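You operate a simulated robot arm through the tools that you are given. There is no shell and no other tool. Be economical: measure what you need, move in short steps, check, and stop when the job is done.

You run a simulated two-armed robot. Do the job below in one go: nothing can be reset, and whatever is moved stays where it is left.

JOB
On the top of the purple-edged table, fold the grey cloth in half and then in half again.

The check looks at the end state, three seconds after you hand in, the way a careful person would. Anything else that was tipped, shoved, dropped, spilled or broken makes it a failure. Flat cloth is picked up by pressing the open fingertips on it (5 to 10 N) and closing them slowly along it; thin cloth reads only 2 to 8 mm in the jaws.

ROBOT AND FRAMES
Two 7-joint arms with two-finger parallel grippers on one trunk, on a base that drives. Base frame: it is fixed to the floor where the robot stands at the start and does not move with it; the origin is under the middle of the robot, x ahead of it, y to its left, z up; the surface under the hand at the start is at about z = 0.74. Units: m, rad, N and s.
The left shoulder is at the start at [0.07, 0.163, 1.07], the right one opposite. With the tool pointing down near the work surface each hand reaches from about 0.4 to 0.88 m from the robot's upright axis, wherever it stands, measured 20 degrees to its own side. Places, roughly: top of the purple-edged table [0.5, -0.5, 0.7]. Payload 3.43 kg a hand.
The TCP of each hand is the grasp point between the finger pads, 0.034 m short of the fingertips. In the tool frame z runs along the fingers and y along their closing line. Largest opening 0.128 m; finger width 0.024, thickness 0.012; the body of the gripper, 0.048 by 0.13 m, starts 0.096 m behind the TCP.
Orientation is that of the tool frame in the base frame, as a unit quaternion [x, y, z, w]. With the fingers straight down and closing along the base's y, the tool's x points along the base's -x, its y along +y and its z along -z.

CONTROLS
- The arms move only by the tool nudge_tool. It takes "left_commands", "right_commands" or both (then of equal length, played together; a hand with none holds still); each is a list of rows, each an object (a shift or turn left out is 0, a gripper value left out holds the last) with "delta_rot": the turn, a rotation vector about the base's x, y, z in rad, a list of three; "slide": the shift along the base's x, y, z in m, a list of three; "fingers": the opening, from 0 (shut) to 1 (fully open). In form: [{"delta_rot": [rx, ry, rz], "slide": [dx, dy, dz], "fingers": fingers}, ...]. A call has 1 to 12 rows; each row shifts and turns the commanded pose from where the row before left it. A row lasts 0.2 s, in which the tool goes at most 0.05 m and 0.15 rad; a call with a longer step from one row to the next is refused whole, and so is a gripper value outside its range. A pose out of reach is approached as far as the arm can. The call stops where the force on the tool passes 40 N (or 10 N more than at its start, if that is more) or the arm is blocked; 0.2 s more then pass. Each finger travels about 0.153 m/s and halts on what it meets, pressing with about 41 N; the grip force reading is that of the motor and also rises with nothing between the fingers. The clock runs only during rows and for 0.2 s after the last one: add rows that do not move to give the fingers time. It gives the time, the measured TCP pose, the force on the tool (base axes), the opening and the grip force at its end, in the units of the frame above (readings bear some noise), with the torque about the TCP (base axes, N m) and any sound that the robot's microphone picked up, and new pictures: "show" is both (left out), scene, wrist or none (wrist: the cameras of the hands that moved).
- Cameras (640 x 400 px; columns grow to the right, rows downward): "scene" is now at [0.1465, 0.0097, 1.2949]; the picture's right is [0.06, -1.00, -0.00], its down [-0.68, -0.04, -0.73] and it looks along [0.73, 0.04, -0.68] (base axes); focal length 214 px, centre (320, 200). "left" rides on the left gripper at [0.076, 0.011, -0.16] in its tool frame; the picture's right is [-0.15, 0.99, 0.00], its down [-0.88, -0.13, -0.46] and it looks along [-0.45, -0.07, 0.89] (tool axes); focal length 234 px, centre (320, 200). "right" rides on the right gripper at [0.076, -0.011, -0.16] in its tool frame; the picture's right is [0.15, 0.99, 0.00], its down [-0.88, 0.13, -0.46] and it looks along [-0.45, 0.07, 0.89] (tool axes); focal length 234 px, centre (320, 200). There is no depth. A picture from a camera that has moved, and an enlarged one, comes with that camera's place and axes in the base frame and with its lens. The place of the scene camera against the robot may be out by one fixed shift of up to 0.025 m in any direction.
- slide_trunk(by): slides the trunk up (or, below 0, down) by that many m; the arms and the scene camera ride with it, the base frame stays. It gives what a move gives, with no picture.
- roll_base(legs): drives the robot by 1 to 6 legs, each [ahead, left, turn to the left] in m, m and rad, along the robot's own axes; the way and the turn of a leg run together, so that a leg with both is an arc; at most 1.5 m and 3.142 rad a leg. The arms and the cameras ride along, it lands a little off, and it stops where it bumps. It gives what a move gives, and a new picture of the scene camera.
- aim_head(pan, tilt): turns the head with the scene camera to pan (to the left, within 1.501 rad either way) and tilt (down, from -0.506 to 1.204), counted from straight ahead of the robot. It gives what a move gives, and a new picture of the scene camera.
- zoom(camera, box): a new picture of the part [left, top, right, bottom] of that camera's present view, enlarged. It takes no simulated time.
- finish_job(): hands the job in; it is judged then, once.

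Work in short steps. Places have to be worked out from the pictures, the camera data and where the tool is seen: move nearer, look again, correct. Check each grasp and each placing, and mend what went wrong. You have 120 turns and 260 pictures in all, those below and enlarged ones among them. Open the grippers and draw the arms clear of the work before you hand the job in, unless the task says otherwise; then end with one line.

The tools are called after "Request:" as a command line: name --argument value ..., lists and objects as JSON in quotes. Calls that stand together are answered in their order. nudge_tool: Moves the arms, as the interface text tells. Its arguments: {"type":"object","properties":{"left_commands":{"type":"array","items":{"type":"object","properties":{"delta_rot":{"type":"array","items":{"type":"number"}},"slide":{"type":"array","items":{"type":"number"}},"fingers":{"type":"number"}}}},"right_commands":{"type":"array","items":{"type":"object","properties":{"delta_rot":{"type":"array","items":{"type":"number"}},"slide":{"type":"array","items":{"type":"number"}},"fingers":{"type":"number"}}}},"show":{"type":"string","enum":["both","scene","wrist","none"]}},"required":[]} The other tools are called the same way: slide_trunk (by) slides the trunk up or down; roll_base (legs) drives the base; aim_head (pan, tilt) turns the head that bears the scene camera; zoom (camera, box) takes an enlarged picture of a part of a camera's view; finish_job () hands the job in.

At the start:

```text
time: 0.0
left_eef_pos: [0.7426, 0.1015, 0.9826]
left_tool_rot: [0.0, 1.0, 0.001, 0.0]
left_contact_force: [0.5, -0.4, -0.2]
left_torque: [0.01, -0.01, 0.02]
left_opening: 0.1278
left_finger_force: 0.1
right_eef_pos: [0.4517, -0.3523, 0.9446]
right_tool_rot: [0.0, 1.0, 0.001, 0.0]
right_contact_force: [1.0, 0.0, -0.1]
right_torque: [-0.01, -0.01, 0.0]
right_opening: 0.1277
right_finger_force: 0.0
trunk travel left (down, up): [-0.55, 0.39]
robot x, y, heading: [-0.0008, 0.0011, -0.001]
head pan, tilt: [0.056, 0.752]
```

scene: 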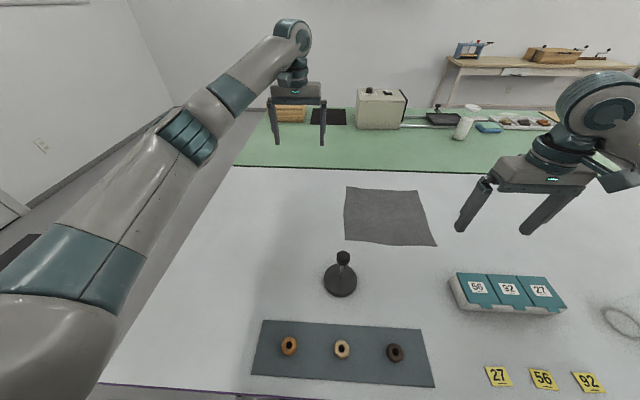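
right: 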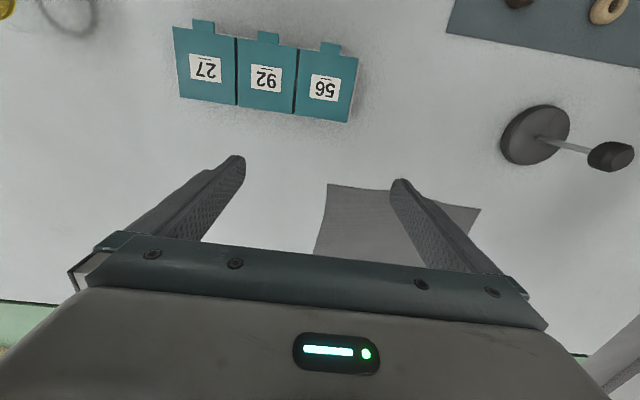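
left: 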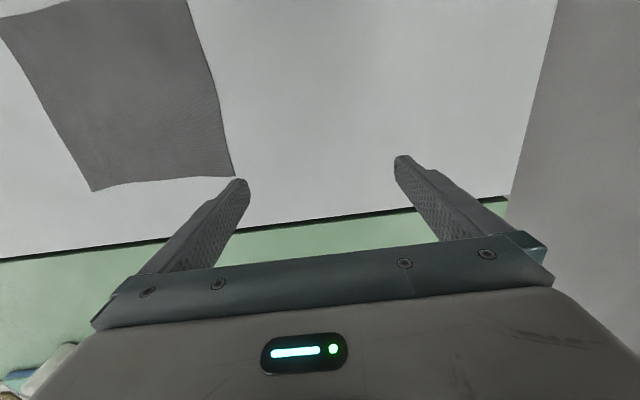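

The cloth lies flat on the table at about x 0.555–0.826, y −0.05 to −0.34. I'll shift the robot about 0.2 m to the right so both hands can reach the cloth evenly.

Request:
roll_base --legs '[[0, -0.19, 0]]'

```text
time: 1.6
left_eef_pos: [0.743, -0.0897, 0.9818]
left_tool_rot: [0.0, 1.0, -0.001, 0.0]
left_contact_force: [0.5, 0.1, -0.5]
left_torque: [0.06, -0.01, 0.03]
left_opening: 0.1282
left_finger_force: 0.0
right_eef_pos: [0.4521, -0.5462, 0.9442]
right_tool_rot: [0.0, 1.0, -0.001, -0.001]
right_contact_force: [-0.1, 0.6, -0.3]
right_torque: [0.04, 0.02, 0.04]
right_opening: 0.128
right_finger_force: 0.1
trunk travel left (down, up): [-0.55, 0.39]
robot x, y, heading: [-0.0018, -0.1919, -0.001]
head pan, tilt: [0.056, 0.752]
camera scene: at [0.1466, -0.1832, 1.2949], right [0.06, -1.0, 0.0], down [-0.68, -0.04, -0.73], along [0.73, 0.04, -0.68], focal length 214 px, centre (320, 200)
```

scene: 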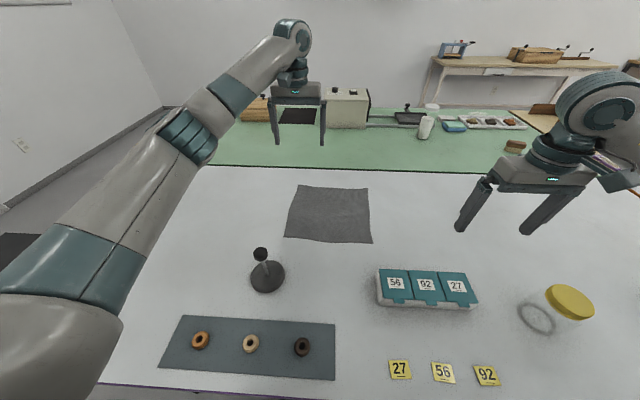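

The corner estimates from the new view agree with the first ones. I'll bring both hands above the near corners, left at about (0.575, −0.065) and right at about (0.575, −0.30).

Request:
nudge_tool --left_commands '[{"slide": [-0.028, 0.004, -0.015], "fingers": 0.5}, {"slide": [-0.028, 0.004, -0.015]}, {"slide": [-0.028, 0.004, -0.015]}, {"slide": [-0.028, 0.004, -0.015]}, {"slide": [-0.028, 0.004, -0.015]}, {"slide": [-0.028, 0.004, -0.015]}, {}]' --right_commands '[{"slide": [0.0205, 0.041, -0.01], "fingers": 0.5}, {"slide": [0.0205, 0.041, -0.01]}, {"slide": [0.0205, 0.041, -0.01]}, {"slide": [0.0205, 0.041, -0.01]}, {"slide": [0.0205, 0.041, -0.01]}, {"slide": [0.0205, 0.041, -0.01]}, {}]'

```text
time: 3.2
left_eef_pos: [0.576, -0.0659, 0.894]
left_tool_rot: [-0.001, 1.0, 0.002, 0.0]
left_contact_force: [0.3, -0.9, -0.7]
left_torque: [0.01, 0.01, 0.0]
left_opening: 0.0638
left_finger_force: 0.1
right_eef_pos: [0.5729, -0.2984, 0.8844]
right_tool_rot: [0.0, 1.0, 0.0, 0.0]
right_contact_force: [0.2, -0.7, 0.3]
right_torque: [0.02, -0.01, -0.02]
right_opening: 0.0639
right_finger_force: 0.1
trunk travel left (down, up): [-0.55, 0.39]
robot x, y, heading: [-0.001, -0.1915, -0.0]
head pan, tilt: [0.056, 0.752]
camera scene: at [0.1462, -0.1836, 1.2949], right [0.06, -1.0, 0.0], down [-0.68, -0.04, -0.73], along [0.73, 0.04, -0.68], focal length 214 px, centre (320, 200)
camera right: at [0.4965, -0.3104, 1.0432], right [-0.15, 0.99, 0.0], down [0.88, 0.13, 0.46], along [0.45, 0.07, -0.89], focal length 234 px, centre (320, 200)
camera left: at [0.4993, -0.0559, 1.0553], right [0.14, 0.99, 0.0], down [0.88, -0.13, 0.46], along [0.45, -0.07, -0.89], focal length 234 px, centre (320, 200)
```

scene: 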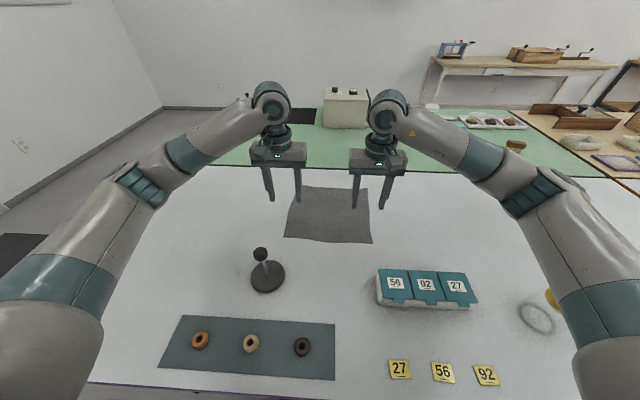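
right: 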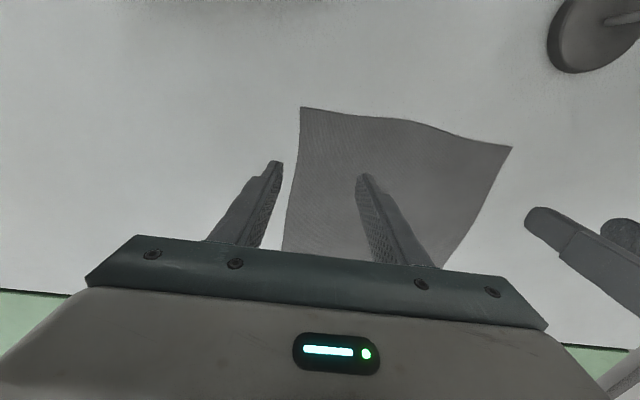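
left: 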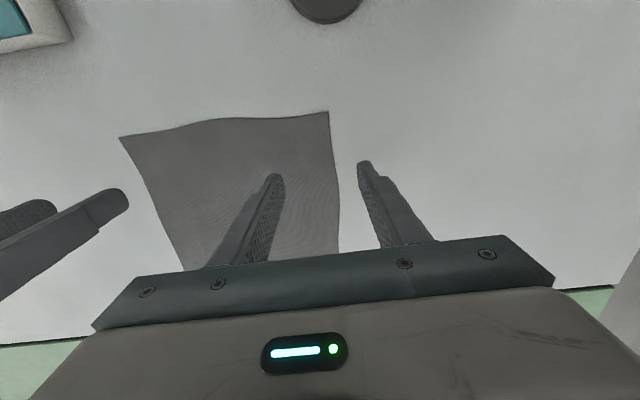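

The wrist cameras put the near corners at C≈(0.528, −0.329) and D≈(0.535, −0.051). I'll lower both hands to just above the cloth inside those corners, with the fingers narrowed.

Request:
nudge_tool --left_commands '[{"slide": [-0.009, -0.004, -0.036], "fingers": 0.25}, {"slide": [-0.009, -0.004, -0.036]}, {"slide": [-0.009, -0.004, -0.036]}, {}]' --right_commands '[{"slide": [-0.01, -0.001, -0.033], "fingers": 0.25}, {"slide": [-0.01, -0.001, -0.033]}, {"slide": [-0.01, -0.001, -0.033]}, {}]' --show "wrist"

```text
time: 4.2
left_eef_pos: [0.5481, -0.0757, 0.7864]
left_tool_rot: [-0.001, 1.0, -0.001, 0.0]
left_contact_force: [0.1, 0.1, 0.5]
left_torque: [0.02, 0.01, 0.04]
left_opening: 0.0322
left_finger_force: 0.1
right_eef_pos: [0.5443, -0.3018, 0.7854]
right_tool_rot: [0.0, 1.0, 0.0, -0.001]
right_contact_force: [-0.3, 0.4, -0.3]
right_torque: [-0.04, -0.01, -0.02]
right_opening: 0.0319
right_finger_force: 0.0
trunk travel left (down, up): [-0.55, 0.39]
robot x, y, heading: [0.001, -0.1916, -0.001]
head pan, tilt: [0.056, 0.752]
camera right: at [0.4684, -0.3133, 0.9436], right [-0.15, 0.99, 0.0], down [0.88, 0.13, 0.46], along [0.45, 0.07, -0.89], focal length 234 px, centre (320, 200)
camera left: at [0.4714, -0.0663, 0.9462], right [0.14, 0.99, 0.0], down [0.88, -0.13, 0.46], along [0.45, -0.07, -0.89], focal length 234 px, centre (320, 200)
```

right: 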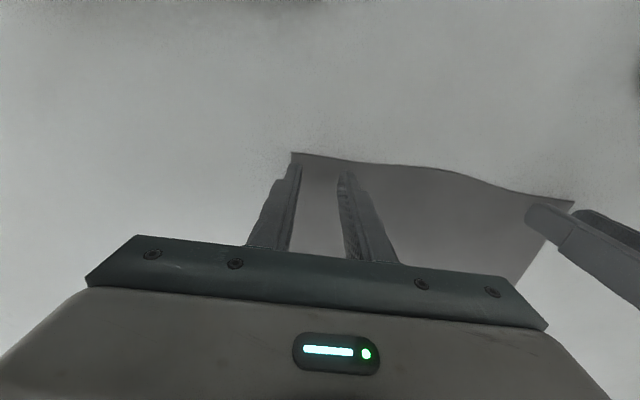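
left: 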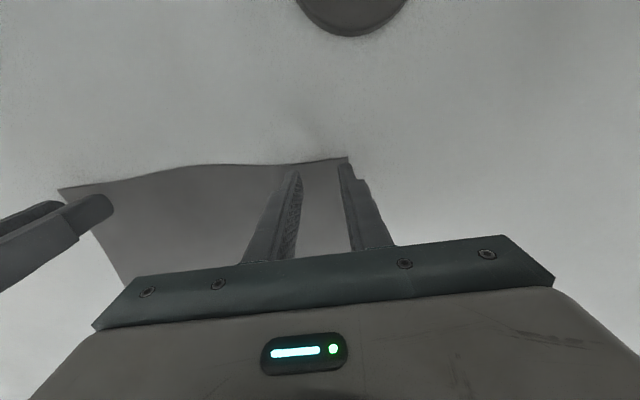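

Both fingertips sit just above the corners. I'll move in about 6 mm and press down in small steps, watching the force.

Request:
nudge_tool --left_commands '[{"slide": [0.003, -0.006, -0.006]}, {"slide": [0, 0, -0.004]}, {"slide": [0, 0, -0.002]}]' --right_commands '[{"slide": [0.003, 0.005, -0.006]}, {"slide": [0, 0, -0.004]}, {"slide": [0, 0, -0.002]}]' --show "none"

```text
time: 5.0
left_eef_pos: [0.5513, -0.0822, 0.7752]
left_tool_rot: [-0.001, 1.0, -0.001, 0.002]
left_contact_force: [3.8, 0.6, 16.4]
left_torque: [0.18, -0.01, -0.05]
left_opening: 0.0322
left_finger_force: 0.1
right_eef_pos: [0.5467, -0.2959, 0.7754]
right_tool_rot: [-0.001, 1.0, 0.001, 0.002]
right_contact_force: [1.5, 2.2, 8.1]
right_torque: [-0.07, 0.05, 0.01]
right_opening: 0.0318
right_finger_force: 0.0
trunk travel left (down, up): [-0.55, 0.39]
robot x, y, heading: [-0.0016, -0.1912, 0.0]
head pan, tilt: [0.056, 0.752]
```

The cloth is touched: left reads 16 N, a little high, and right reads 8 N. I'll ease the left hand up slightly and close both slowly.

Request:
nudge_tool --left_commands '[{"slide": [0, 0, -0.0]}, {"slide": [0, 0, 0.001], "fingers": 0.22}, {"fingers": 0.19}, {"fingers": 0.16}, {"fingers": 0.13}, {"fingers": 0.1}, {"fingers": 0.07}, {"fingers": 0.04}, {"fingers": 0.02}, {"fingers": 0.0}, {}]' --right_commands '[{}, {"fingers": 0.22}, {"fingers": 0.19}, {"fingers": 0.16}, {"fingers": 0.13}, {"fingers": 0.1}, {"fingers": 0.07}, {"fingers": 0.04}, {"fingers": 0.02}, {"fingers": 0.0}, {}]' --show "wrist"

```text
time: 7.4
left_eef_pos: [0.5489, -0.0837, 0.7749]
left_tool_rot: [-0.002, 1.0, -0.001, 0.002]
left_contact_force: [-0.7, -14.5, 30.1]
left_torque: [-0.39, 0.14, 0.13]
left_opening: 0.0019
left_finger_force: 36.4
right_eef_pos: [0.546, -0.2968, 0.7771]
right_tool_rot: [0.0, 1.0, 0.001, 0.002]
right_contact_force: [0.7, 17.0, 11.3]
right_torque: [0.47, 0.06, -0.17]
right_opening: 0.0014
right_finger_force: 36.7
trunk travel left (down, up): [-0.55, 0.39]
robot x, y, heading: [-0.0008, -0.1937, 0.005]
head pan, tilt: [0.056, 0.752]
camera right: at [0.4691, -0.3088, 0.9339], right [-0.15, 0.99, 0.0], down [0.88, 0.13, 0.46], along [0.45, 0.07, -0.89], focal length 234 px, centre (320, 200)
camera left: at [0.4716, -0.073, 0.9348], right [0.15, 0.99, 0.0], down [0.88, -0.13, 0.46], along [0.45, -0.07, -0.89], focal length 234 px, centre (320, 200)
```

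right: 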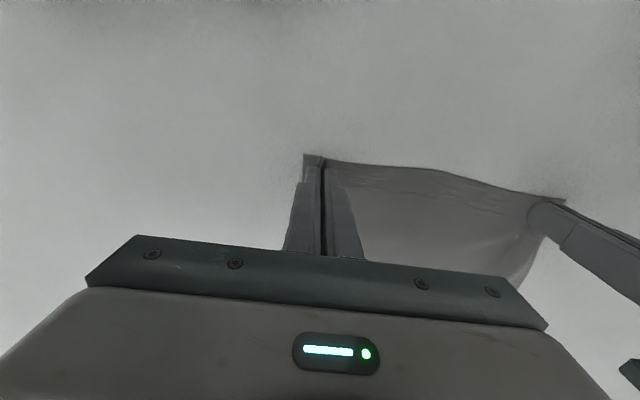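
left: 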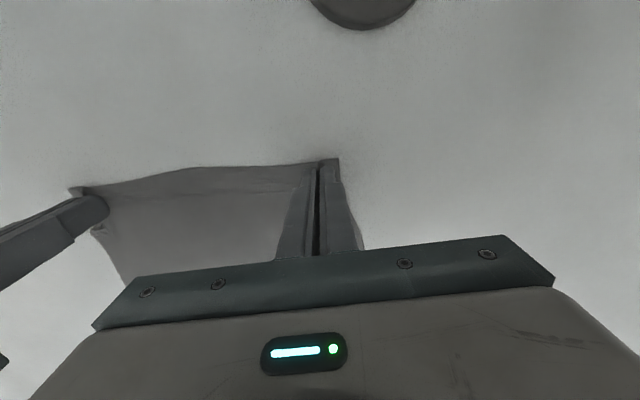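

Both jaws read about 1.5–2 mm with taut cloth between them. I'll ease them toward each other and lift a little to check the grasp.

Request:
nudge_tool --left_commands '[{"slide": [0, -0.004, 0.005]}, {"slide": [0.003, -0.002, 0.02]}, {"slide": [0.005, 0, 0.025]}, {}]' --right_commands '[{"slide": [0, 0.004, 0.005]}, {"slide": [0.003, 0.002, 0.02]}, {"slide": [0.005, 0, 0.025]}, {}]'

```text
time: 8.4
left_eef_pos: [0.5589, -0.0911, 0.8216]
left_tool_rot: [-0.001, 1.0, 0.001, -0.001]
left_contact_force: [0.3, -1.0, 0.0]
left_torque: [0.02, 0.01, -0.01]
left_opening: 0.0019
left_finger_force: 36.6
right_eef_pos: [0.555, -0.2914, 0.8229]
right_tool_rot: [0.0, 1.0, 0.0, -0.001]
right_contact_force: [0.5, -0.5, -0.4]
right_torque: [0.0, 0.02, 0.03]
right_opening: 0.0013
right_finger_force: 36.1
trunk travel left (down, up): [-0.55, 0.39]
robot x, y, heading: [-0.0014, -0.189, 0.0]
head pan, tilt: [0.056, 0.752]
camera scene: at [0.1466, -0.1824, 1.2948], right [0.06, -1.0, 0.0], down [-0.68, -0.04, -0.73], along [0.73, 0.04, -0.68], focal length 214 px, centre (320, 200)
camera right: at [0.4799, -0.303, 0.9824], right [-0.15, 0.99, 0.0], down [0.88, 0.13, 0.45], along [0.45, 0.07, -0.89], focal length 234 px, centre (320, 200)
camera left: at [0.4824, -0.0818, 0.9818], right [0.14, 0.99, 0.0], down [0.88, -0.13, 0.45], along [0.45, -0.06, -0.89], focal length 234 px, centre (320, 200)
```

scene: 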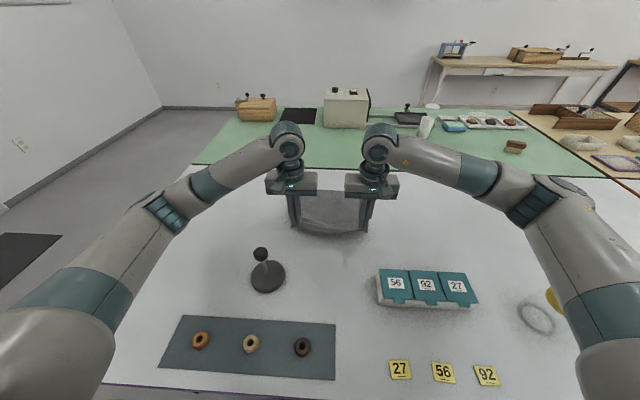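
right: 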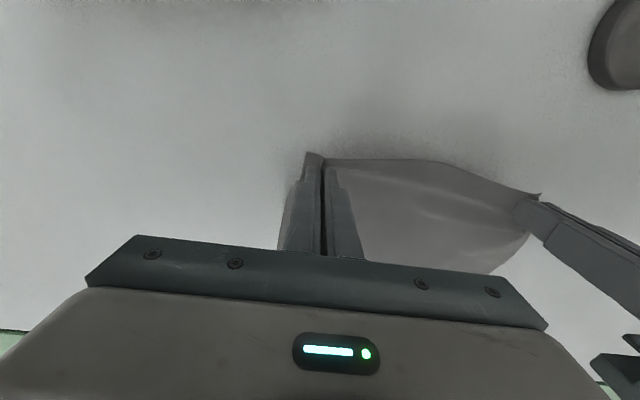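
left: 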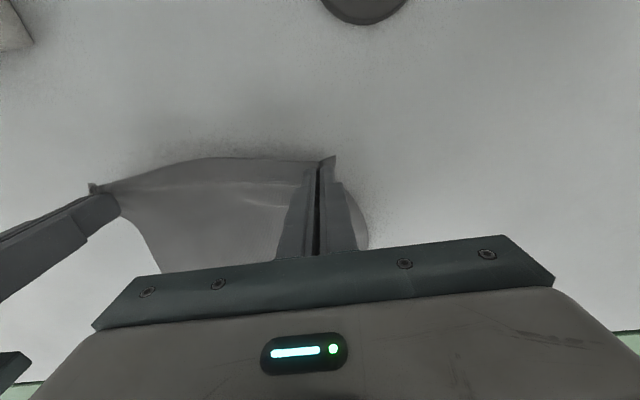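

Both corners are lifted and held. I'll carry the near edge in an arc toward the far edge, stopping above the landing point.

Request:
nudge_tool --left_commands '[{"slide": [0.018, 0.003, 0.03]}, {"slide": [0.025, 0, 0.02]}, {"slide": [0.025, 0, 0.012]}, {"slide": [0.025, 0, 0.006]}, {"slide": [0.025, 0, 0]}, {"slide": [0.025, 0, -0.006]}, {"slide": [0.022, 0, -0.012]}, {"slide": [0.02, 0, -0.02]}, {"slide": [0.015, 0, -0.025]}, {}]' --right_commands '[{"slide": [0.018, -0.003, 0.03]}, {"slide": [0.025, 0, 0.02]}, {"slide": [0.025, 0, 0.012]}, {"slide": [0.025, 0, 0.006]}, {"slide": [0.025, 0, 0]}, {"slide": [0.025, 0, -0.006]}, {"slide": [0.022, 0, -0.012]}, {"slide": [0.02, 0, -0.02]}, {"slide": [0.015, 0, -0.025]}, {}]'

```text
time: 10.6
left_eef_pos: [0.7593, -0.0872, 0.8297]
left_tool_rot: [0.0, 1.0, 0.0, 0.0]
left_contact_force: [-0.7, -5.0, 0.0]
left_torque: [-0.18, -0.03, 0.08]
left_opening: 0.002
left_finger_force: 37.2
right_eef_pos: [0.7526, -0.2946, 0.8274]
right_tool_rot: [-0.001, 1.0, 0.0, 0.0]
right_contact_force: [0.5, 4.8, 0.0]
right_torque: [0.17, -0.03, -0.05]
right_opening: 0.0014
right_finger_force: 36.4
trunk travel left (down, up): [-0.55, 0.39]
robot x, y, heading: [0.0051, -0.1925, 0.003]
head pan, tilt: [0.056, 0.752]
camera scene: at [0.1458, -0.1824, 1.295], right [0.06, -1.0, 0.0], down [-0.68, -0.04, -0.73], along [0.73, 0.04, -0.68], focal length 214 px, centre (320, 200)
camera right: at [0.6772, -0.3063, 0.9866], right [-0.15, 0.99, 0.0], down [0.88, 0.13, 0.46], along [0.45, 0.07, -0.89], focal length 234 px, centre (320, 200)
camera left: at [0.6821, -0.0771, 0.99], right [0.15, 0.99, 0.0], down [0.88, -0.13, 0.46], along [0.45, -0.07, -0.89], focal length 234 px, centre (320, 200)
```

scene: 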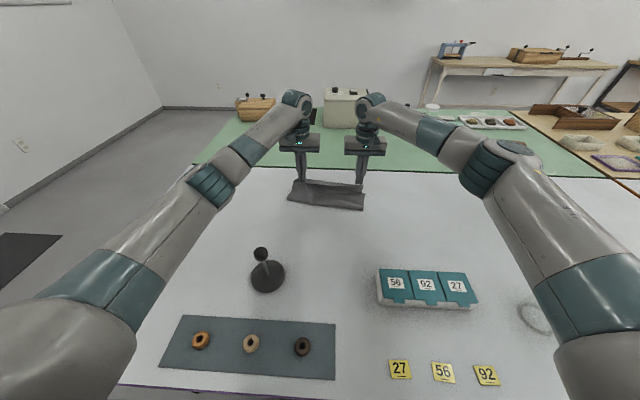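
right: 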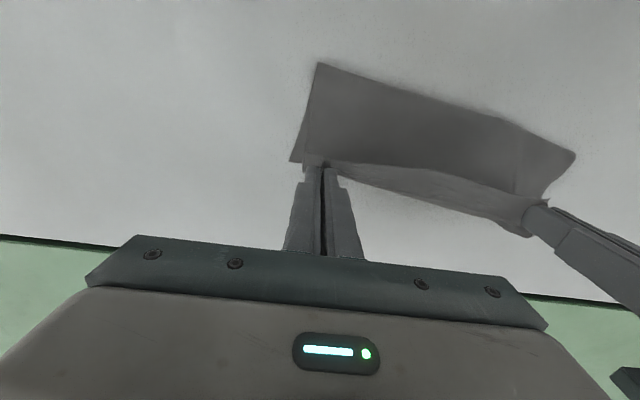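
left: 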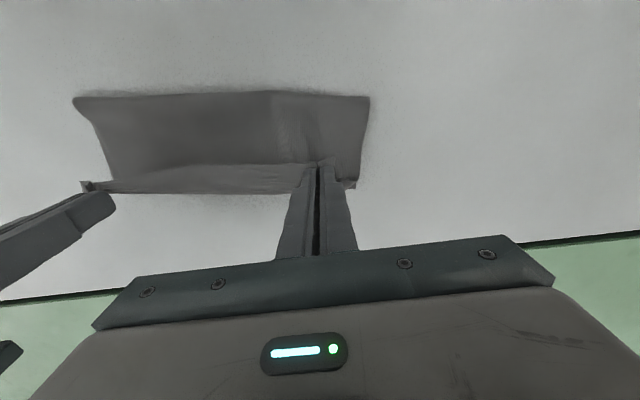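

The edge is carried over, but the fold line looks skewed, with the left end farther out. I'll zoom in to judge where the far edge lies before setting it down.

Request:
zoom --camera "scene" --box '[260, 120, 420, 220]'

Request:
zoom --camera "left" --box '[40, 60, 400, 285]'

Request:
zoom --camera "right" --box '[240, 40, 600, 265]'

```text
4.00 times, centred on (340, 170) of scene
camera zoom: at [0.1458, -0.1824, 1.295], right [0.06, -1.0, 0.0], down [-0.68, -0.04, -0.73], along [0.73, 0.04, -0.68], focal length 858 px, centre (240, 320)
```

zoom: 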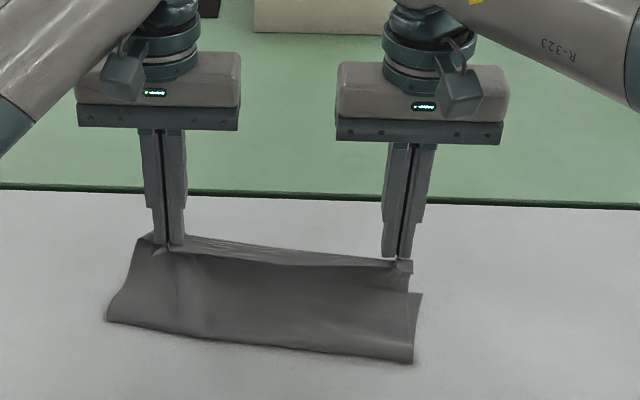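

```text
1.78 times, centred on (220, 172) of left
camera zoom: at [0.6821, -0.0771, 0.99], right [0.15, 0.99, 0.0], down [0.88, -0.13, 0.46], along [0.45, -0.07, -0.89], focal length 416 px, centre (498, 249)
```

zoom: 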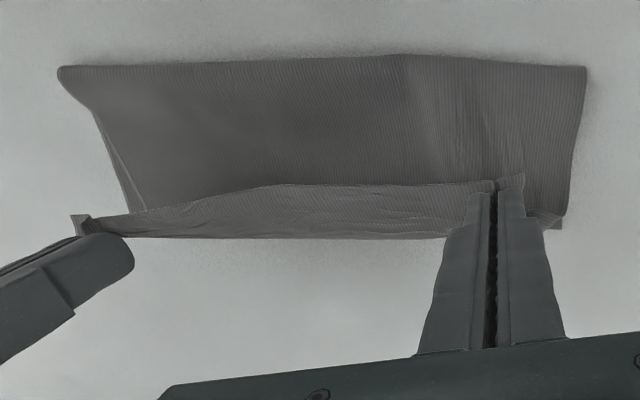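

```text
1.78 times, centred on (420, 152) of right
camera zoom: at [0.6772, -0.3063, 0.9866], right [-0.15, 0.99, 0.0], down [0.88, 0.13, 0.46], along [0.45, 0.07, -0.89], focal length 416 px, centre (142, 284)
```

zoom: 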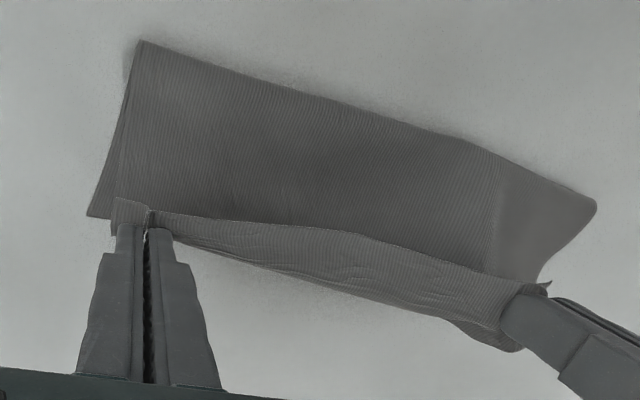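

The carried edge has a short tail turned back as expected, and the lower layer has rotated slightly, with far corners at about (0.796, −0.05) and (0.758, −0.32). I'll move the right hand back to match that and lower both to just above the lower layer.

Request:
nudge_tool --left_commands '[{"slide": [0.003, 0.001, -0.012]}, {"slide": [0, 0, -0.012]}, {"slide": [0, 0, -0.012]}, {"slide": [0, 0, -0.009]}, {}]' --right_commands '[{"slide": [-0.015, 0, -0.012]}, {"slide": [-0.01, 0, -0.012]}, {"slide": [-0.003, 0, -0.012]}, {"slide": [0, 0, -0.009]}, {}]'

```text
time: 11.8
left_eef_pos: [0.7632, -0.086, 0.7819]
left_tool_rot: [-0.001, 1.0, -0.001, 0.0]
left_contact_force: [-1.8, -10.7, 0.2]
left_torque: [-0.31, 0.08, 0.06]
left_opening: 0.0018
left_finger_force: 37.5
right_eef_pos: [0.7274, -0.2938, 0.7823]
right_tool_rot: [-0.001, 1.0, 0.0, 0.001]
right_contact_force: [2.0, 9.5, 0.2]
right_torque: [0.33, -0.1, -0.05]
right_opening: 0.0015
right_finger_force: 36.3
trunk travel left (down, up): [-0.55, 0.39]
robot x, y, heading: [0.0012, -0.1932, -0.001]
head pan, tilt: [0.056, 0.752]
camera scene: at [0.1465, -0.1824, 1.2949], right [0.06, -1.0, 0.0], down [-0.68, -0.04, -0.73], along [0.73, 0.04, -0.68], focal length 214 px, centre (320, 200)
camera right: at [0.6511, -0.3049, 0.9419], right [-0.15, 0.99, 0.0], down [0.88, 0.13, 0.46], along [0.45, 0.07, -0.89], focal length 234 px, centre (320, 200)
camera left: at [0.6867, -0.0765, 0.9424], right [0.15, 0.99, 0.0], down [0.88, -0.13, 0.46], along [0.45, -0.07, -0.89], focal length 234 px, centre (320, 200)
```

scene: 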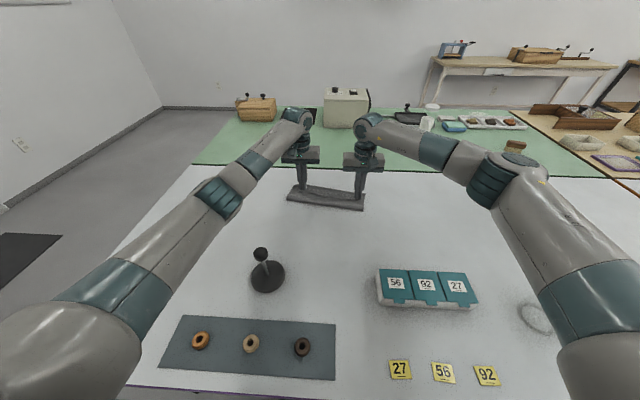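
right: 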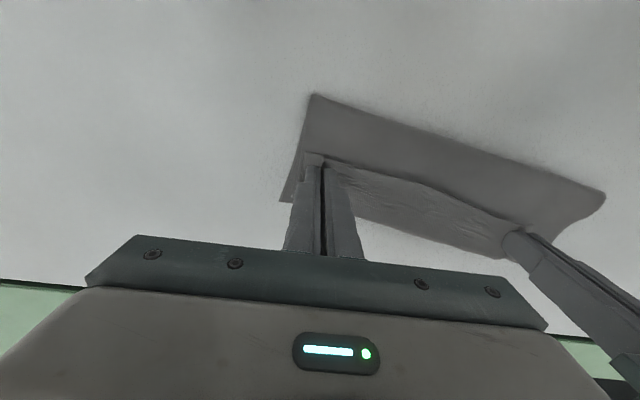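
left: 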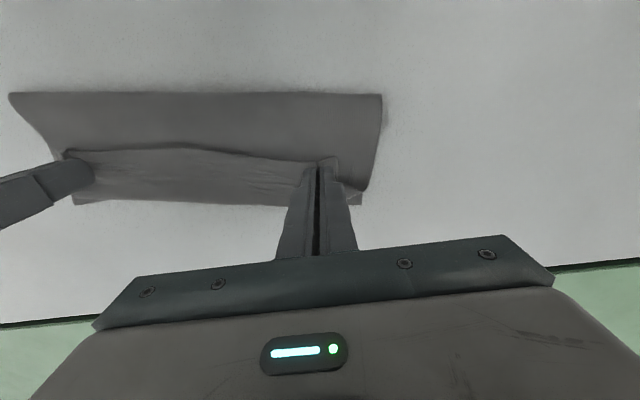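

The cloth is low over the lower layer, with some tension between the hands. I'll relax that tension, release gently and lift straight up to see how the edge lies.

Request:
nudge_tool --left_commands '[{"slide": [0, -0.004, -0.002]}, {"slide": [0, 0, 0], "fingers": 0.1}, {"fingers": 0.2}, {}, {"slide": [0, 0, 0.02]}, {"slide": [0, 0, 0.04]}, {"slide": [0, 0.01, 0.04]}, {"slide": [-0.02, 0.04, 0.02]}, {"slide": [-0.02, 0.04, 0.02]}, {}]' --right_commands '[{"slide": [0, 0.004, -0.002]}, {"slide": [0, 0, 0], "fingers": 0.1}, {"fingers": 0.2}, {}, {"slide": [0, 0, 0.02]}, {"slide": [0, 0, 0.04]}, {"slide": [0, -0.01, 0.04]}, {"slide": [-0.02, -0.04, 0.02]}, {"slide": [-0.02, -0.04, 0.02]}, {}]'

```text
time: 14.0
left_eef_pos: [0.7232, 0.0013, 0.9222]
left_tool_rot: [0.0, 1.0, 0.0, -0.002]
left_contact_force: [-1.4, 0.2, 0.0]
left_torque: [-0.01, 0.03, 0.0]
left_opening: 0.0256
left_finger_force: 0.1
right_eef_pos: [0.6908, -0.3811, 0.9211]
right_tool_rot: [-0.001, 1.0, 0.001, 0.0]
right_contact_force: [-0.3, 0.4, -0.5]
right_torque: [-0.01, -0.01, 0.02]
right_opening: 0.0254
right_finger_force: 0.2
trunk travel left (down, up): [-0.55, 0.39]
robot x, y, heading: [0.0033, -0.1951, 0.006]
head pan, tilt: [0.056, 0.752]
camera scene: at [0.1481, -0.1822, 1.2946], right [0.06, -1.0, 0.0], down [-0.68, -0.04, -0.73], along [0.73, 0.04, -0.68], focal length 214 px, centre (320, 200)
camera right: at [0.6155, -0.3934, 1.0806], right [-0.15, 0.99, 0.0], down [0.88, 0.13, 0.45], along [0.45, 0.07, -0.89], focal length 234 px, centre (320, 200)
camera left: at [0.6479, 0.0114, 1.0827], right [0.15, 0.99, 0.0], down [0.88, -0.13, 0.45], along [0.45, -0.07, -0.89], focal length 234 px, centre (320, 200)
```

scene: 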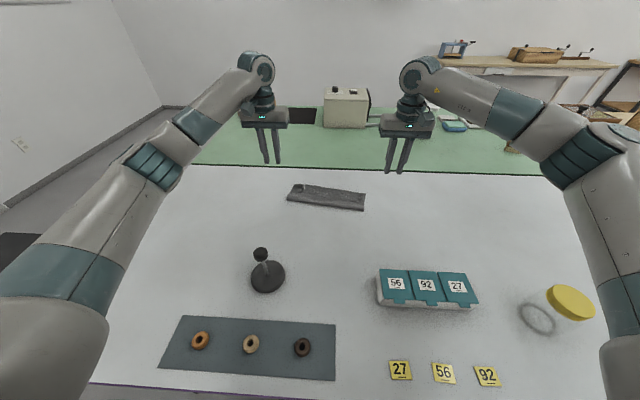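
right: 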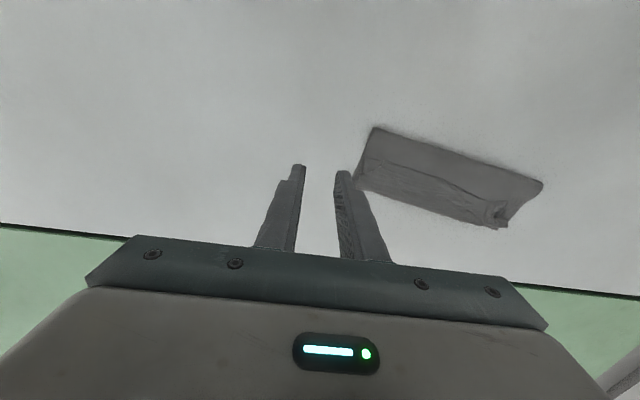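
left: 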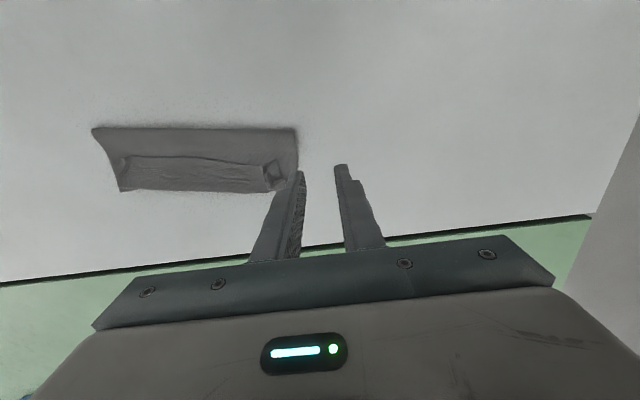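

Request:
zoom --camera "left" --box '[70, 100, 310, 250]'

Request:
zoom --camera "right" --box '[340, 110, 560, 247]'

Request:
zoom --camera "scene" --box '[270, 165, 382, 235]'

```text
2.67 times, centred on (190, 175) of left
camera zoom: at [0.6479, 0.0114, 1.0827], right [0.15, 0.99, 0.0], down [0.88, -0.13, 0.45], along [0.45, -0.07, -0.89], focal length 624 px, centre (667, 267)
```

zoom: 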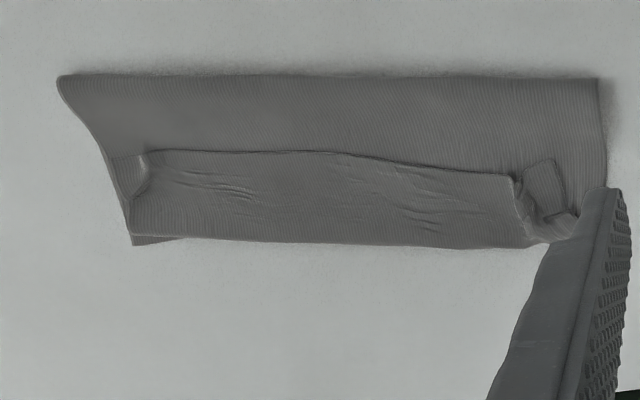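

```text
2.91 times, centred on (450, 178) of right
camera zoom: at [0.6155, -0.3934, 1.0806], right [-0.15, 0.99, 0.0], down [0.88, 0.13, 0.45], along [0.45, 0.07, -0.89], focal length 681 px, centre (-58, 262)
```

zoom: 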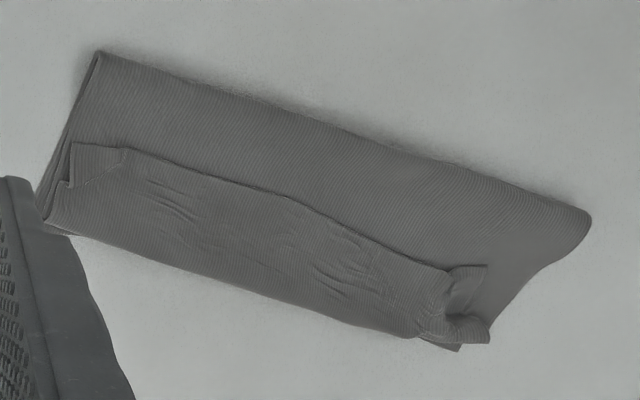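

```text
5.71 times, centred on (326, 200) of scene
camera zoom: at [0.1481, -0.1822, 1.2946], right [0.06, -1.0, 0.0], down [-0.68, -0.04, -0.73], along [0.73, 0.04, -0.68], focal length 1226 px, centre (286, 200)
```

zoom: 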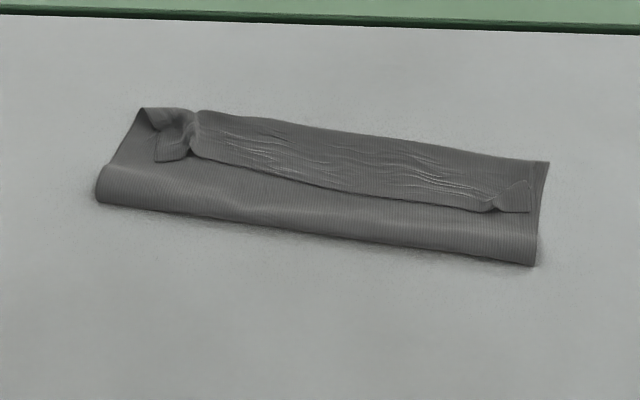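

Releasing left a flap about 45 mm wide at the carried hem, turned back toward the robot. I'll tilt both tools so the fingers point forward, re-grip the flap just inside its hem and flip it over.

Request:
nudge_tool --left_commands '[{"slide": [0.004, -0.0212, -0.02], "delta_rot": [0, -0.15, 0]}, {"slide": [0.004, -0.0212, -0.02], "delta_rot": [0, -0.15, 0]}, {"slide": [0.004, -0.0212, -0.02], "delta_rot": [0, -0.15, 0]}, {"slide": [0.004, -0.0212, -0.02], "delta_rot": [0, -0.15, 0]}, {"slide": [0.004, -0.0212, -0.02], "delta_rot": [0, -0.15, 0]}, {}]' --right_commands '[{"slide": [0.0022, 0.0212, -0.02], "delta_rot": [0, -0.15, 0]}, {"slide": [0.0022, 0.0212, -0.02], "delta_rot": [0, -0.15, 0]}, {"slide": [0.0022, 0.0212, -0.02], "delta_rot": [0, -0.15, 0]}, {"slide": [0.0022, 0.0212, -0.02], "delta_rot": [0, -0.15, 0]}, {"slide": [0.0022, 0.0212, -0.02], "delta_rot": [0, -0.15, 0]}, {}]'

```text
time: 15.4
left_eef_pos: [0.7422, -0.1059, 0.8231]
left_tool_rot: [-0.001, 0.931, 0.0, 0.366]
left_contact_force: [-1.4, -0.2, -1.3]
left_torque: [0.01, 0.02, 0.0]
left_opening: 0.0258
left_finger_force: 0.0
right_eef_pos: [0.6987, -0.2746, 0.8214]
right_tool_rot: [-0.001, 0.931, 0.0, 0.366]
right_contact_force: [-0.6, 0.2, -0.5]
right_torque: [0.02, -0.04, -0.01]
right_opening: 0.0256
right_finger_force: 0.1
trunk travel left (down, up): [-0.55, 0.39]
robot x, y, heading: [0.0041, -0.191, 0.004]
head pan, tilt: [0.056, 0.752]
camera scene: at [0.1462, -0.1826, 1.2949], right [0.06, -1.0, 0.0], down [-0.68, -0.04, -0.73], along [0.73, 0.04, -0.68], focal length 214 px, centre (320, 200)
camera right: at [0.534, -0.2865, 0.886], right [-0.11, 0.99, -0.1], down [0.33, 0.13, 0.93], along [0.94, 0.07, -0.34], focal length 234 px, centre (320, 200)
camera left: at [0.5765, -0.095, 0.8876], right [0.11, 0.99, 0.1], down [0.33, -0.13, 0.93], along [0.94, -0.07, -0.34], focal length 234 px, centre (320, 200)
```

scene: 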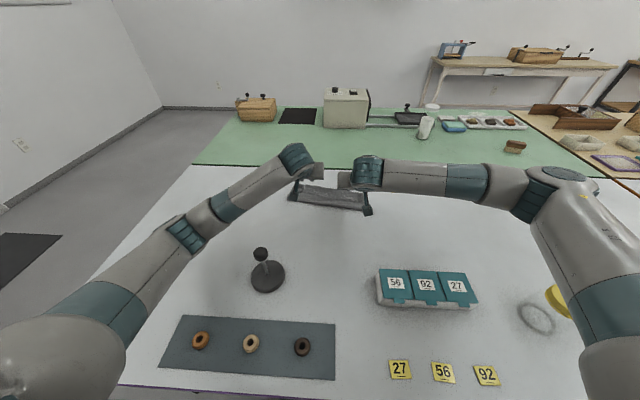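
right: 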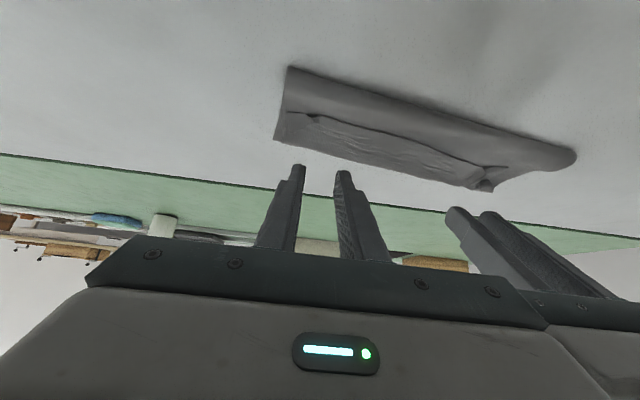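
left: 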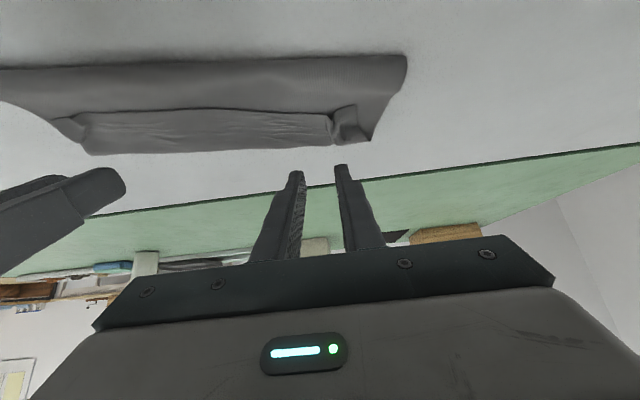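

The tilt works and both hands are above the flap. I'll lower to near contact and look again.

Request:
nudge_tool --left_commands '[{"slide": [0, 0, -0.015]}, {"slide": [0, 0, -0.014]}, {}]' --right_commands '[{"slide": [0.002, 0, -0.015]}, {"slide": [0, 0, -0.013]}, {}]' --show "wrist"

```text
time: 16.2
left_eef_pos: [0.7423, -0.1045, 0.7931]
left_tool_rot: [-0.001, 0.93, 0.0, 0.366]
left_contact_force: [0.8, -0.7, -0.2]
left_torque: [0.0, 0.02, 0.02]
left_opening: 0.0253
left_finger_force: 0.0
right_eef_pos: [0.6988, -0.2741, 0.7936]
right_tool_rot: [0.0, 0.93, 0.0, 0.366]
right_contact_force: [0.2, -0.1, -0.2]
right_torque: [0.03, 0.02, 0.02]
right_opening: 0.0256
right_finger_force: 0.2
trunk travel left (down, up): [-0.55, 0.39]
robot x, y, heading: [0.002, -0.1921, -0.001]
head pan, tilt: [0.056, 0.752]
camera right: at [0.5353, -0.2865, 0.8586], right [-0.11, 0.99, -0.1], down [0.33, 0.13, 0.93], along [0.94, 0.07, -0.34], focal length 234 px, centre (320, 200)
camera left: at [0.5766, -0.0939, 0.8586], right [0.11, 0.99, 0.1], down [0.33, -0.13, 0.93], along [0.94, -0.07, -0.34], focal length 234 px, centre (320, 200)
```

right: 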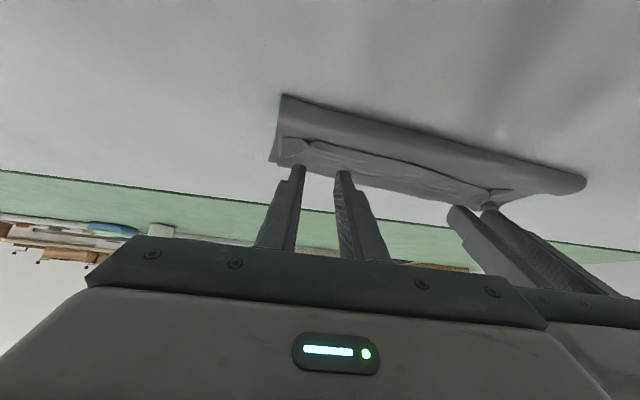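
left: 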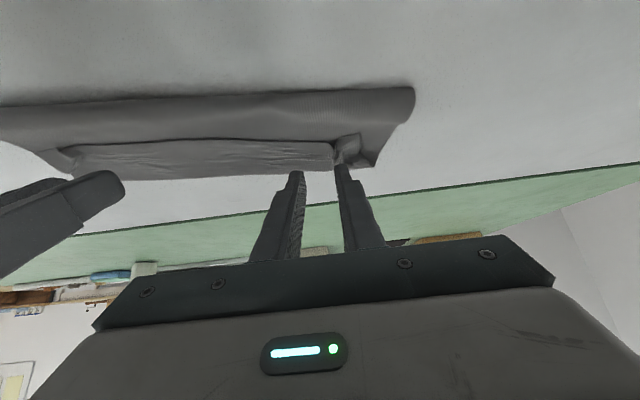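

The fingertips are just above the flap, with pinched ridges at about y −0.081 (left) and −0.288 (right). I'll centre on those ridges, back up slightly toward the hem, and press down.

Request:
nudge_tool --left_commands '[{"slide": [-0.01, 0.02, -0.004]}, {"slide": [0, 0, -0.004]}, {"slide": [0, 0, -0.002]}, {}]' --right_commands '[{"slide": [-0.001, -0.011, -0.004]}, {"slide": [0, 0, -0.004]}, {"slide": [0, 0, -0.002]}, {}]' --show "wrist"

```text
time: 17.2
left_eef_pos: [0.7344, -0.0833, 0.7856]
left_tool_rot: [-0.001, 0.93, 0.001, 0.368]
left_contact_force: [0.6, 0.5, 0.0]
left_torque: [0.03, 0.0, 0.03]
left_opening: 0.0258
left_finger_force: 0.1
right_eef_pos: [0.6985, -0.2851, 0.7866]
right_tool_rot: [0.0, 0.93, 0.0, 0.367]
right_contact_force: [-0.4, 0.1, 0.1]
right_torque: [-0.03, 0.02, 0.01]
right_opening: 0.0258
right_finger_force: 0.1
trunk travel left (down, up): [-0.55, 0.39]
robot x, y, heading: [0.0012, -0.1897, 0.001]
head pan, tilt: [0.056, 0.752]
camera right: at [0.5345, -0.298, 0.8513], right [-0.11, 0.99, -0.1], down [0.33, 0.13, 0.93], along [0.94, 0.07, -0.34], focal length 234 px, centre (320, 200)
camera left: at [0.5676, -0.074, 0.8515], right [0.1, 0.99, 0.1], down [0.33, -0.13, 0.93], along [0.94, -0.06, -0.34], focal length 234 px, centre (320, 200)
```

right: 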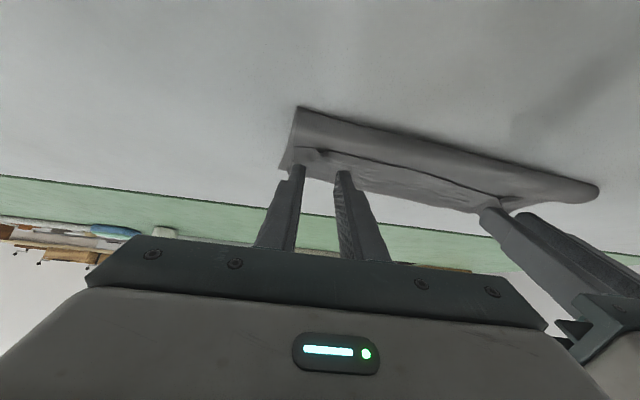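
left: 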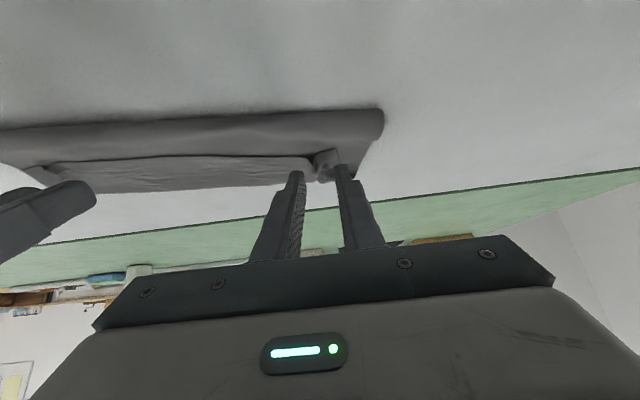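

There is no contact yet, so I'll go down a bit more and read the forces.

Request:
nudge_tool --left_commands '[{"slide": [0, 0, -0.003]}, {"slide": [0, 0, -0.003]}, {}]' --right_commands '[{"slide": [0, 0, -0.003]}, {"slide": [0, 0, -0.003]}, {}]' --show "none"

```text
time: 18.0
left_eef_pos: [0.738, -0.0766, 0.7967]
left_tool_rot: [-0.003, 0.925, 0.006, 0.38]
left_contact_force: [0.0, 0.4, -0.4]
left_torque: [0.01, -0.01, 0.0]
left_opening: 0.0255
left_finger_force: 0.0
right_eef_pos: [0.696, -0.2849, 0.7836]
right_tool_rot: [-0.001, 0.93, 0.001, 0.368]
right_contact_force: [-0.2, -0.9, -0.1]
right_torque: [0.02, -0.01, -0.03]
right_opening: 0.0254
right_finger_force: 0.1
trunk travel left (down, up): [-0.55, 0.39]
robot x, y, heading: [-0.0024, -0.1942, 0.006]
head pan, tilt: [0.056, 0.752]
```

The left hand rose and twisted instead of lowering, so something may be blocking that arm. I'll look at the scene.

Request:
nudge_tool --left_commands '[{}]' --right_commands '[{}]'

Request:
zoom --camera "scene" --box '[100, 120, 420, 320]'

```text
time: 18.4
left_eef_pos: [0.7373, -0.0771, 0.7965]
left_tool_rot: [-0.003, 0.925, 0.007, 0.38]
left_contact_force: [-1.0, -0.1, 0.5]
left_torque: [0.01, -0.01, -0.04]
left_opening: 0.0257
left_finger_force: 0.1
right_eef_pos: [0.6965, -0.2864, 0.7832]
right_tool_rot: [0.0, 0.93, 0.001, 0.367]
right_contact_force: [1.0, 0.6, -0.9]
right_torque: [0.01, 0.01, -0.01]
right_opening: 0.0254
right_finger_force: 0.1
trunk travel left (down, up): [-0.55, 0.39]
robot x, y, heading: [0.0022, -0.1919, 0.002]
head pan, tilt: [0.056, 0.752]
camera scene: at [0.1408, -0.184, 1.2964], right [0.06, -1.0, 0.0], down [-0.68, -0.04, -0.73], along [0.73, 0.04, -0.68], focal length 214 px, centre (320, 200)
camera right: at [0.5317, -0.298, 0.8467], right [-0.11, 0.99, -0.1], down [0.33, 0.13, 0.94], along [0.94, 0.07, -0.34], focal length 234 px, centre (320, 200)
camera left: at [0.5699, -0.0698, 0.8574], right [0.09, 0.99, 0.11], down [0.31, -0.14, 0.94], along [0.95, -0.05, -0.32], focal length 234 px, centre (320, 200)
```

scene: 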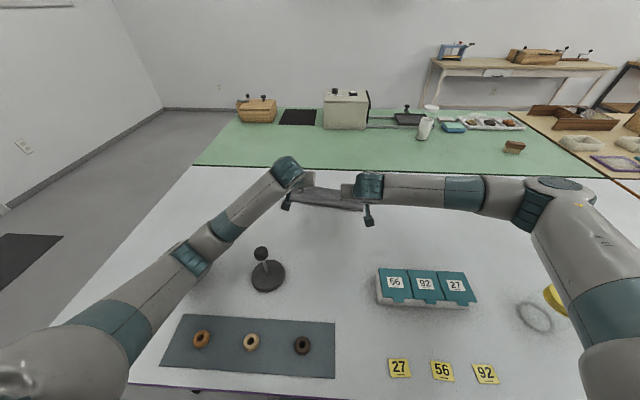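
right: 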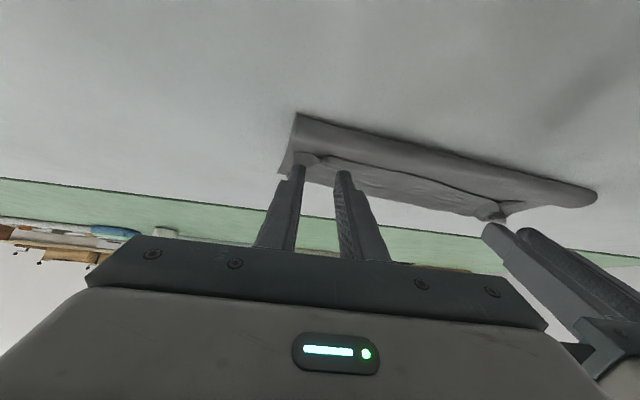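
left: 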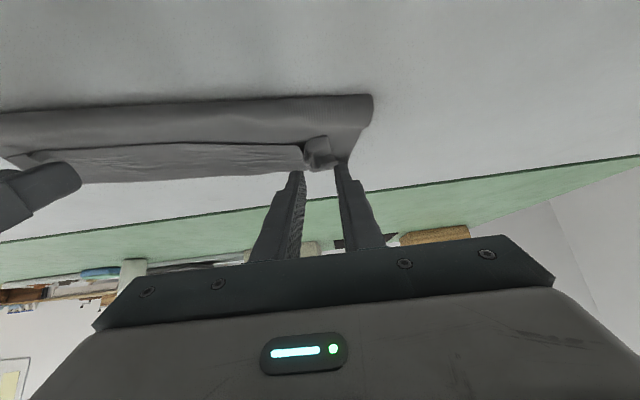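

```text
2.00 times, centred on (260, 220) of scene
camera zoom: at [0.1408, -0.184, 1.2964], right [0.06, -1.0, 0.0], down [-0.68, -0.04, -0.73], along [0.73, 0.04, -0.68], focal length 429 px, centre (440, 160)
```

zoom: 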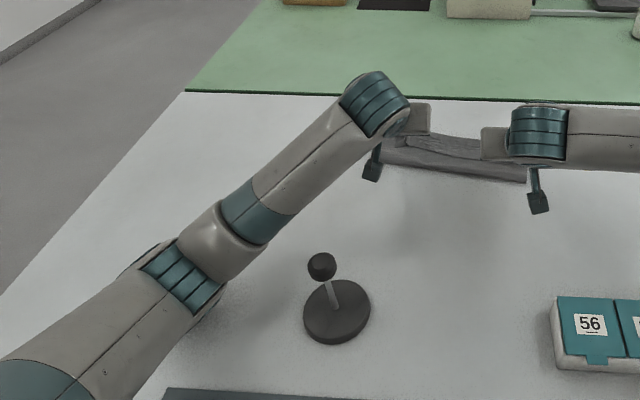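

The left elbow seems to be low against the table. I'll lift both hands, then raise the trunk so the arms come in from higher up.

Request:
nudge_tool --left_commands '[{"slide": [0, 0, 0.04]}, {"slide": [0, 0.0, 0.04]}, {}]' --right_commands '[{"slide": [0, 0, 0.03]}, {"slide": [0, 0.0, 0.03]}, {}]' --show "none"

Request:
slide_trunk --by 0.18

```text
time: 19.2
left_eef_pos: [0.7301, -0.0911, 0.8555]
left_tool_rot: [0.0, 0.931, -0.002, 0.365]
left_contact_force: [-0.3, 1.2, 0.2]
left_torque: [-0.02, 0.02, -0.01]
left_opening: 0.0255
left_finger_force: 0.0
right_eef_pos: [0.6984, -0.2853, 0.8366]
right_tool_rot: [0.0, 0.93, -0.001, 0.367]
right_contact_force: [-0.1, 0.2, 0.5]
right_torque: [-0.04, -0.03, -0.01]
right_opening: 0.0258
right_finger_force: 0.0
trunk travel left (down, up): [-0.55, 0.39]
robot x, y, heading: [-0.0007, -0.1911, 0.002]
head pan, tilt: [0.056, 0.752]
```

```text
time: 21.2
left_eef_pos: [0.7322, -0.0886, 1.0367]
left_tool_rot: [-0.001, 0.931, 0.0, 0.365]
left_contact_force: [0.8, -0.7, 0.5]
left_torque: [-0.01, -0.03, -0.02]
left_opening: 0.0256
left_finger_force: 0.1
right_eef_pos: [0.6986, -0.2839, 1.0177]
right_tool_rot: [-0.001, 0.931, 0.0, 0.366]
right_contact_force: [0.3, 0.1, -0.1]
right_torque: [0.02, 0.0, -0.02]
right_opening: 0.026
right_finger_force: 0.0
trunk travel left (down, up): [-0.73, 0.21]
robot x, y, heading: [-0.0031, -0.1916, -0.0]
head pan, tilt: [0.056, 0.752]
```

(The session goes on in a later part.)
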